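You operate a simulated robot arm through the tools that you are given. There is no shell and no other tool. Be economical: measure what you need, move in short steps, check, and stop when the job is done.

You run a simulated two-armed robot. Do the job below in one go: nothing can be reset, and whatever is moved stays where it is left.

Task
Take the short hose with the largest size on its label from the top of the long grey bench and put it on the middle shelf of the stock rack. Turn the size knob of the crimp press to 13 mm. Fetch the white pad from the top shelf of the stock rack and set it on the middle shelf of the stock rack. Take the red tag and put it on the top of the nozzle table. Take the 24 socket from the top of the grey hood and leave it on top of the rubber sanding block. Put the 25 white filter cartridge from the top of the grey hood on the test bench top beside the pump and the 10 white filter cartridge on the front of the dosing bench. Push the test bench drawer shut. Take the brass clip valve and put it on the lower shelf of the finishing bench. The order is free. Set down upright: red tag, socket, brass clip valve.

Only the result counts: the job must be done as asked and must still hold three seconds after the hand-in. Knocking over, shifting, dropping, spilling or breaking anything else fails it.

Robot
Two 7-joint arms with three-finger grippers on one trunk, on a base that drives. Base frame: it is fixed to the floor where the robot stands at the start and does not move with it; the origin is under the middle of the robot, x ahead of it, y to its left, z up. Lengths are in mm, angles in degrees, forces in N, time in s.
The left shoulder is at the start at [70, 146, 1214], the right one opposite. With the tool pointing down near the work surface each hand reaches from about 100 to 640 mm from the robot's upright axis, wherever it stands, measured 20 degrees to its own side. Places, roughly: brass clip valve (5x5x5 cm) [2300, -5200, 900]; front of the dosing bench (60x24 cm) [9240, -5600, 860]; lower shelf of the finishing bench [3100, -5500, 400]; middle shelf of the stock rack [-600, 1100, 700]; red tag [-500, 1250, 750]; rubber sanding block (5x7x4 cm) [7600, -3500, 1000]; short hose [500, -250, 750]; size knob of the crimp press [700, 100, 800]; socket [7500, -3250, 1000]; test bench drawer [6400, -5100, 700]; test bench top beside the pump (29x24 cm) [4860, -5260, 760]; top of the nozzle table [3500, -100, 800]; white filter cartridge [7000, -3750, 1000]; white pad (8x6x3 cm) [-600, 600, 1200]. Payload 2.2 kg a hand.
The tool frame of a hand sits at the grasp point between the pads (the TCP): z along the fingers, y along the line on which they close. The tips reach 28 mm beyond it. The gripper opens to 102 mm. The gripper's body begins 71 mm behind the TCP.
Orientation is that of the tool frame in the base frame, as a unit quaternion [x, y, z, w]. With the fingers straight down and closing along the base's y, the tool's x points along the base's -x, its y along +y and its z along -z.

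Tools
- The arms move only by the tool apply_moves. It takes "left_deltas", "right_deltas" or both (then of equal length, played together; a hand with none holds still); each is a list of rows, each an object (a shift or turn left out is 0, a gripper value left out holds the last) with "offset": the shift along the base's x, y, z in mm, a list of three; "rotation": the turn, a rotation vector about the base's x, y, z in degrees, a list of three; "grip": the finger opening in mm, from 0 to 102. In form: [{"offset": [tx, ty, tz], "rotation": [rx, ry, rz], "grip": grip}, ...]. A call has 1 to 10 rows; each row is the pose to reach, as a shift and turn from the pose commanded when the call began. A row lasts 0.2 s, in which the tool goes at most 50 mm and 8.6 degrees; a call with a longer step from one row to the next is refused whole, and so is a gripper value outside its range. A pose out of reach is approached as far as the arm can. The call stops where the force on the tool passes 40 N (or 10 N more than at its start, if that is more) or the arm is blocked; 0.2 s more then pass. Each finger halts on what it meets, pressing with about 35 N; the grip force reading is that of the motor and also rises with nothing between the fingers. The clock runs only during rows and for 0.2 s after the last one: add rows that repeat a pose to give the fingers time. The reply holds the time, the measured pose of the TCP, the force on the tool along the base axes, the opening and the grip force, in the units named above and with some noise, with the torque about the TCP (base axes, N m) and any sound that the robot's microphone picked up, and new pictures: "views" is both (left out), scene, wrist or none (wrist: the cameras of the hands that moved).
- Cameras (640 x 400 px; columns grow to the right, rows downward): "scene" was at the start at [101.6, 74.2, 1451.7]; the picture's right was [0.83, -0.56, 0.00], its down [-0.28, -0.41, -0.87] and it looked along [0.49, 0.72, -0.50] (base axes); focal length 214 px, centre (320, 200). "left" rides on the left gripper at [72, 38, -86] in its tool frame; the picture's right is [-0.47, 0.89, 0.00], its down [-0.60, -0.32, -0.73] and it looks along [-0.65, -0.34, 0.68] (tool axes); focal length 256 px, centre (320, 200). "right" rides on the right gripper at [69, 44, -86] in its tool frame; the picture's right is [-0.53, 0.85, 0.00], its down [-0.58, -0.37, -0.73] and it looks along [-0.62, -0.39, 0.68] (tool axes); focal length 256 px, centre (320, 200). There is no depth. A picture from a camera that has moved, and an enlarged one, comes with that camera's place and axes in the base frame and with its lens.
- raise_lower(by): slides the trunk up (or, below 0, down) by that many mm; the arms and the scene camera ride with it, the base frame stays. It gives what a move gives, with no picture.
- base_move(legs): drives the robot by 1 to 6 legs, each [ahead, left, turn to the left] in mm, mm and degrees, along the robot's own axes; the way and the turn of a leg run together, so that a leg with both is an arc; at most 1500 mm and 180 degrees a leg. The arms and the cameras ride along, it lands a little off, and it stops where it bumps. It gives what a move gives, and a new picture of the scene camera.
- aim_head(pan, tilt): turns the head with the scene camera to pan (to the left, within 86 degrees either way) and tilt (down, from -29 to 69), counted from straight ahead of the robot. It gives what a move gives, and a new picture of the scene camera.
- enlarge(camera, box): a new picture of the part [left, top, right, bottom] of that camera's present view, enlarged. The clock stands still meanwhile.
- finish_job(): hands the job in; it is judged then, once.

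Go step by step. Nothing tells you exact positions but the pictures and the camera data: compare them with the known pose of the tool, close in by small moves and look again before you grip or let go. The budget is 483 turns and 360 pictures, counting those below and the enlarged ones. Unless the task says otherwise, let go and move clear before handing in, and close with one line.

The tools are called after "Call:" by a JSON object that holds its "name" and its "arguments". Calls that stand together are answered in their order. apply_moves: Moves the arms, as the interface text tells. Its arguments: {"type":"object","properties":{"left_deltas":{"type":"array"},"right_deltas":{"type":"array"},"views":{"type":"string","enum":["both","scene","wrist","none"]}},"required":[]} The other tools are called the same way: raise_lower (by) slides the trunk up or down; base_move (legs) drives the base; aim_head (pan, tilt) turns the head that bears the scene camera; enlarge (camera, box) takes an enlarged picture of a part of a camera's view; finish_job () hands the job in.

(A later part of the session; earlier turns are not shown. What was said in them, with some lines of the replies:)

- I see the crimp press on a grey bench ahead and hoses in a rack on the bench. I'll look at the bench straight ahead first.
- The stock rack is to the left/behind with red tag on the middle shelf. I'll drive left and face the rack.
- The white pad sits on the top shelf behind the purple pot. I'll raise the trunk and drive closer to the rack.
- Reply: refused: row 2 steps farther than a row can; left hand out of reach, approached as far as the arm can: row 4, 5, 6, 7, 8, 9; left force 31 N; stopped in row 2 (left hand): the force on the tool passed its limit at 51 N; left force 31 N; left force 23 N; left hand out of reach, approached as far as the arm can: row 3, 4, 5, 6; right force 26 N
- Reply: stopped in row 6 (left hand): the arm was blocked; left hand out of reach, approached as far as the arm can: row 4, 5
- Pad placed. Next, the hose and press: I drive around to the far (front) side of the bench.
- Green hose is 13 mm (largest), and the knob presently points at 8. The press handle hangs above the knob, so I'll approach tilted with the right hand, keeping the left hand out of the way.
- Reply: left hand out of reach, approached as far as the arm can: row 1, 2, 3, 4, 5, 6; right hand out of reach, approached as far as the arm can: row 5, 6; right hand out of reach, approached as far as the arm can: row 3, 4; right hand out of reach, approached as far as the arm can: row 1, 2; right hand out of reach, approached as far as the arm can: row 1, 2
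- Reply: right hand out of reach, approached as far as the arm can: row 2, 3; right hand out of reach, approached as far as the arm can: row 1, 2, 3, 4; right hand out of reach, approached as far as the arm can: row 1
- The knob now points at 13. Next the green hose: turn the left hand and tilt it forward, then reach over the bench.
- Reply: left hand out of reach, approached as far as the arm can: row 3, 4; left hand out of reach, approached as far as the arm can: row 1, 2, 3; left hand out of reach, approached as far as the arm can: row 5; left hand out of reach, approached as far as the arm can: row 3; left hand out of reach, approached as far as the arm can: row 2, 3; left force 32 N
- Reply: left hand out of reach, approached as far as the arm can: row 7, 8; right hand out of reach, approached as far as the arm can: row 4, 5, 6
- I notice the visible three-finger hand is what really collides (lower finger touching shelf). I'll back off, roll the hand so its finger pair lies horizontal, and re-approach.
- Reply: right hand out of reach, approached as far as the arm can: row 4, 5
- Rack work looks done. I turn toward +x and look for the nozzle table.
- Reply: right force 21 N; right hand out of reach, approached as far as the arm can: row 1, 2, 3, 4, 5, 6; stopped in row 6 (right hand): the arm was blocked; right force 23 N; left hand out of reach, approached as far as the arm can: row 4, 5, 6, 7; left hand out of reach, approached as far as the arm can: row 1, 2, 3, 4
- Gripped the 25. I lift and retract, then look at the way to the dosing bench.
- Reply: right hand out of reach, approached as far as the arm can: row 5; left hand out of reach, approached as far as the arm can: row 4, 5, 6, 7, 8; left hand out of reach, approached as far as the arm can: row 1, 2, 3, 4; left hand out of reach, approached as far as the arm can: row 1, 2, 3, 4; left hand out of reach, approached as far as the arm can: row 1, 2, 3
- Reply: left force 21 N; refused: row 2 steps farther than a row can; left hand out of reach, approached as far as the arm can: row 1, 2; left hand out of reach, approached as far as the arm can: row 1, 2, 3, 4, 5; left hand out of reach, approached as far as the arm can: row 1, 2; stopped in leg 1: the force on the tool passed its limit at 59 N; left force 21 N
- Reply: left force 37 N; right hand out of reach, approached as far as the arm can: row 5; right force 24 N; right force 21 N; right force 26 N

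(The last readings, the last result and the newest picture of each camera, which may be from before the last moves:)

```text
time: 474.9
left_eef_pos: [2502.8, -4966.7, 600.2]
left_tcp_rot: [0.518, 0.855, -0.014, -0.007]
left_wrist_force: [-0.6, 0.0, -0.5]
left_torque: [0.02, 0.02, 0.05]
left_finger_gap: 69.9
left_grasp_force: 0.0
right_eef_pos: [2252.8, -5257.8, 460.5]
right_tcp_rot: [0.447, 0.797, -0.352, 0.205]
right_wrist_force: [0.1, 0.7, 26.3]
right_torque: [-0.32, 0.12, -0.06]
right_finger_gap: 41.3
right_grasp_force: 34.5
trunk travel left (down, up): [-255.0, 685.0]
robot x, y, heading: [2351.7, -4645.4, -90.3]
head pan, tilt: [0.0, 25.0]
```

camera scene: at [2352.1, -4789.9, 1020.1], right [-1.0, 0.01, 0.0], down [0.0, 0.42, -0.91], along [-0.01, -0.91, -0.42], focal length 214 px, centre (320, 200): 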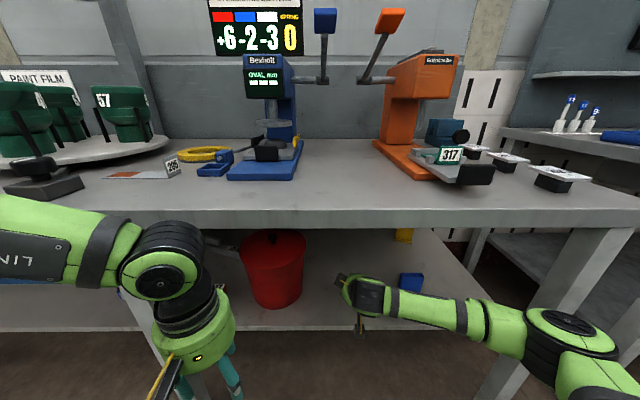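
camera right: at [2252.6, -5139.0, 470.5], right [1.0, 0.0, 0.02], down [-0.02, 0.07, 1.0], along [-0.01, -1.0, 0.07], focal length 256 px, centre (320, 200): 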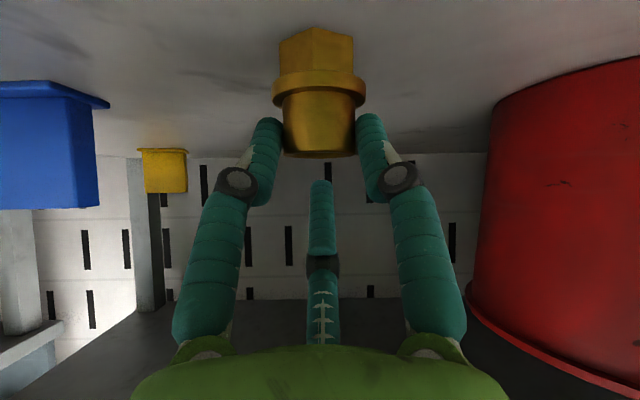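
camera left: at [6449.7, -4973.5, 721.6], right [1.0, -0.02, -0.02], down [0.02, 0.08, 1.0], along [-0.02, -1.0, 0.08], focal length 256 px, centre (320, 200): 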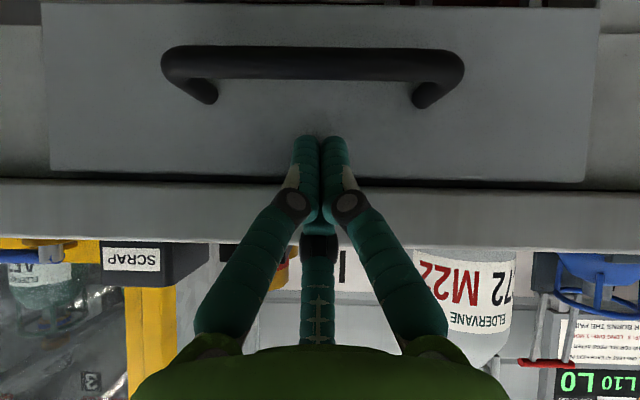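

Contact. I ease up to relieve the load and check before releasing.

Call:
{"name": "raise_lower", "arguments": {"by": 7}}

Call:
{"name": "apply_moves", "arguments": {"right_deltas": [{"offset": [0, 0, 0]}], "views": "wrist"}}

```text
time: 475.5
left_eef_pos: [2503.8, -4968.5, 606.4]
left_tcp_rot: [0.519, 0.855, -0.013, -0.008]
left_wrist_force: [-0.3, -0.4, -0.2]
left_torque: [0.01, 0.0, 0.06]
left_finger_gap: 70.1
left_grasp_force: 0.0
right_eef_pos: [2252.8, -5256.5, 460.8]
right_tcp_rot: [0.448, 0.799, -0.347, 0.2]
right_wrist_force: [1.5, -3.1, 11.5]
right_torque: [-0.58, -0.09, 0.06]
right_finger_gap: 41.0
right_grasp_force: 35.2
trunk travel left (down, up): [-262.0, 678.0]
robot x, y, heading: [2355.2, -4647.9, -90.4]
head pan, tilt: [0.0, 25.0]
```

```text
time: 475.9
left_eef_pos: [2502.9, -4967.8, 606.7]
left_tcp_rot: [0.519, 0.855, -0.014, -0.007]
left_wrist_force: [-0.4, -0.6, -0.5]
left_torque: [-0.01, -0.04, -0.02]
left_finger_gap: 69.8
left_grasp_force: 0.0
right_eef_pos: [2252.8, -5256.1, 459.3]
right_tcp_rot: [0.448, 0.8, -0.346, 0.2]
right_wrist_force: [1.3, -4.4, 8.6]
right_torque: [-0.49, -0.07, 0.03]
right_finger_gap: 40.6
right_grasp_force: 35.3
trunk travel left (down, up): [-262.0, 678.0]
robot x, y, heading: [2353.3, -4642.4, -90.3]
head pan, tilt: [0.0, 25.0]
camera right: at [2252.6, -5138.5, 459.2], right [1.0, 0.0, 0.02], down [-0.02, 0.07, 1.0], along [-0.01, -1.0, 0.07], focal length 256 px, centre (320, 200)
```

right: 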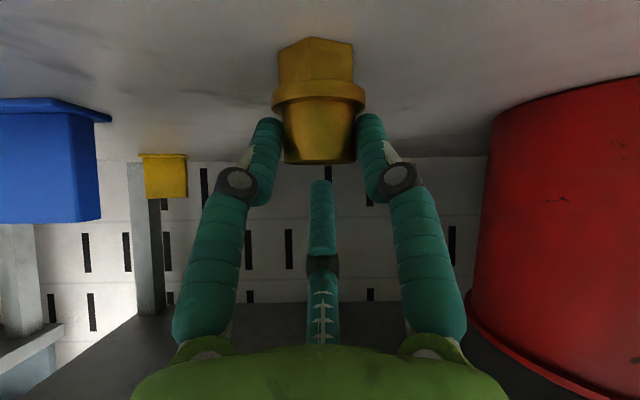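

Call:
{"name": "apply_moves", "arguments": {"right_deltas": [{"offset": [0, 0, 0], "grip": 44}, {"offset": [0, 0, 0], "grip": 48}, {"offset": [0, 0, 0], "grip": 54}, {"offset": [0, 0, 0], "grip": 62}, {"offset": [0, 0, 0], "grip": 68}, {"offset": [0, 0, 0], "grip": 68}], "views": "wrist"}}

```text
time: 477.3
left_eef_pos: [2503.8, -4968.0, 605.3]
left_tcp_rot: [0.519, 0.855, -0.013, -0.007]
left_wrist_force: [0.4, 0.4, -0.1]
left_torque: [0.04, -0.01, 0.05]
left_finger_gap: 70.2
left_grasp_force: 0.0
right_eef_pos: [2252.1, -5256.0, 459.9]
right_tcp_rot: [0.448, 0.8, -0.346, 0.2]
right_wrist_force: [0.6, 0.3, -0.5]
right_torque: [0.03, 0.0, 0.02]
right_finger_gap: 68.2
right_grasp_force: 0.2
trunk travel left (down, up): [-262.0, 678.0]
robot x, y, heading: [2353.3, -4647.4, -90.3]
head pan, tilt: [0.0, 25.0]
camera right: at [2252.6, -5138.9, 458.7], right [1.0, 0.0, 0.02], down [-0.02, 0.07, 1.0], along [-0.01, -1.0, 0.07], focal length 256 px, centre (320, 200)
```

right: 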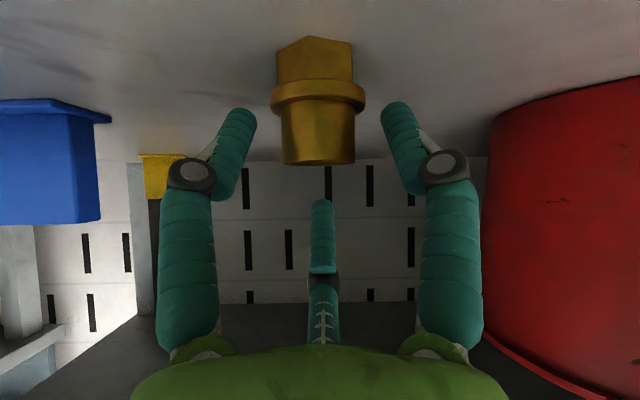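

Call:
{"name": "raise_lower", "arguments": {"by": 15}}

Call:
{"name": "base_move", "arguments": {"legs": [[-60, 0, 0]]}}

Call:
{"name": "base_move", "arguments": {"legs": [[-250, 0, 0]]}}

Call:
{"name": "enlarge", "arguments": {"camera": "right", "box": [200, 0, 440, 150]}}

```text
time: 477.9
left_eef_pos: [2503.0, -4968.4, 620.4]
left_tcp_rot: [0.519, 0.855, -0.011, -0.008]
left_wrist_force: [0.8, -0.7, 0.0]
left_torque: [0.01, -0.03, -0.01]
left_finger_gap: 70.3
left_grasp_force: 0.1
right_eef_pos: [2253.0, -5258.2, 474.3]
right_tcp_rot: [0.448, 0.8, -0.346, 0.199]
right_wrist_force: [-0.3, 0.6, -0.4]
right_torque: [0.03, -0.01, 0.03]
right_finger_gap: 67.8
right_grasp_force: 0.0
trunk travel left (down, up): [-277.0, 663.0]
robot x, y, heading: [2351.7, -4643.7, -90.3]
head pan, tilt: [0.0, 25.0]
```

```text
time: 478.9
left_eef_pos: [2503.3, -4908.9, 621.3]
left_tcp_rot: [0.519, 0.855, -0.012, -0.007]
left_wrist_force: [0.2, -0.6, -0.1]
left_torque: [-0.01, -0.01, 0.01]
left_finger_gap: 70.0
left_grasp_force: 0.1
right_eef_pos: [2252.6, -5197.5, 474.9]
right_tcp_rot: [0.448, 0.8, -0.346, 0.2]
right_wrist_force: [0.5, -0.2, 0.1]
right_torque: [0.03, 0.01, 0.01]
right_finger_gap: 67.9
right_grasp_force: 0.0
trunk travel left (down, up): [-277.0, 663.0]
robot x, y, heading: [2349.3, -4588.1, -90.2]
head pan, tilt: [0.0, 25.0]
camera scene: at [2352.5, -4729.1, 985.3], right [-1.0, 0.01, 0.0], down [0.0, 0.42, -0.91], along [-0.01, -0.91, -0.42], focal length 214 px, centre (320, 200)
```

scene: 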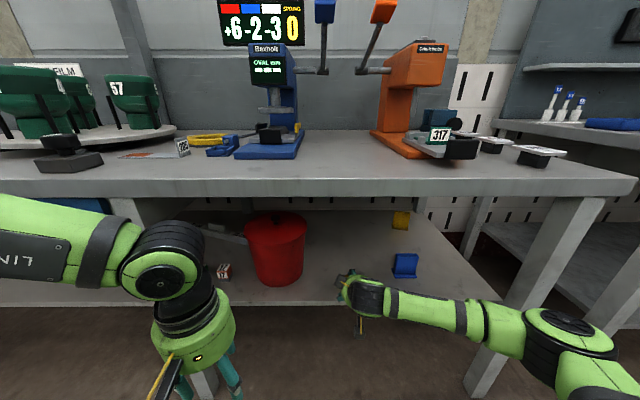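

```text
time: 480.7
left_eef_pos: [2503.5, -4659.8, 621.1]
left_tcp_rot: [0.519, 0.854, -0.012, -0.006]
left_wrist_force: [0.4, 0.6, -0.4]
left_torque: [-0.01, 0.01, 0.02]
left_finger_gap: 70.0
left_grasp_force: 0.0
right_eef_pos: [2254.1, -4947.5, 475.4]
right_tcp_rot: [0.449, 0.799, -0.346, 0.201]
right_wrist_force: [-0.7, 0.9, 0.3]
right_torque: [0.01, 0.03, 0.0]
right_finger_gap: 67.8
right_grasp_force: 0.0
trunk travel left (down, up): [-277.0, 663.0]
robot x, y, heading: [2349.2, -4337.0, -90.2]
head pan, tilt: [0.0, 25.0]
camera scene: at [2353.9, -4480.3, 985.3], right [-1.0, 0.01, 0.0], down [0.0, 0.42, -0.91], along [-0.01, -0.91, -0.42], focal length 214 px, centre (320, 200)
```

scene: 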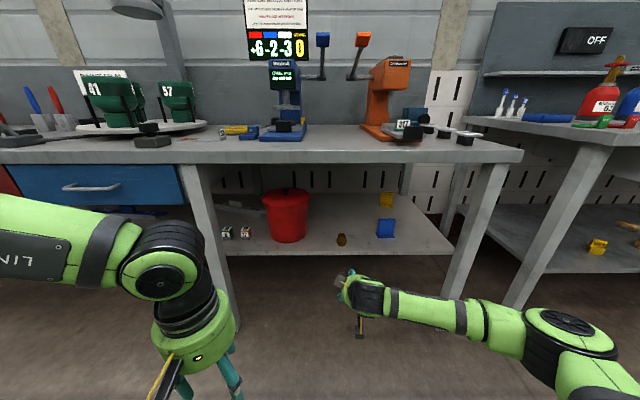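

```text
2.67 times, centred on (320, 75) of right
camera zoom: at [2253.8, -4830.3, 474.0], right [1.0, -0.01, 0.02], down [-0.02, 0.07, 1.0], along [-0.01, -1.0, 0.07], focal length 683 px, centre (320, 533)
```

zoom: 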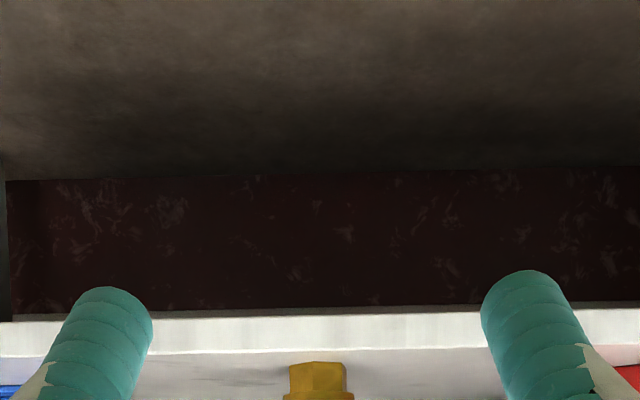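

Call:
{"name": "enlarge", "arguments": {"camera": "scene", "box": [300, 210, 390, 265]}}

```text
7.11 times, centred on (345, 238) of scene
camera zoom: at [2353.9, -4480.3, 985.3], right [-1.0, 0.01, 0.0], down [0.0, 0.42, -0.91], along [-0.01, -0.91, -0.42], focal length 1525 px, centre (142, -67)
```

zoom: 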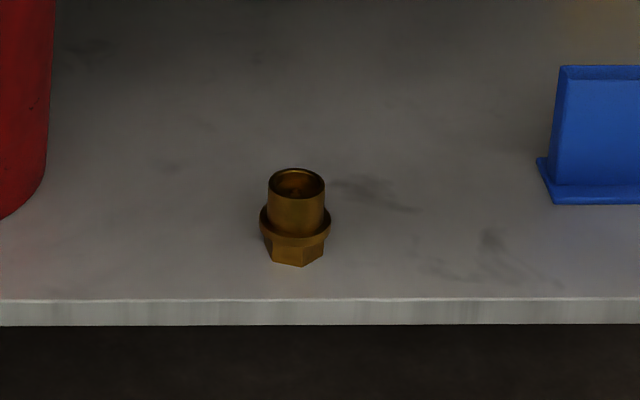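

The valve stands upright on the lower shelf, and every other item was seen in its place when I left it. I'm handing the job in.

Call:
{"name": "finish_job", "arguments": {}}

```text
The job is handed in.
```

All the tasks are done and the job is handed in; I saw each item in its asked-for place when I left it, but did not go back to look again before handing in.
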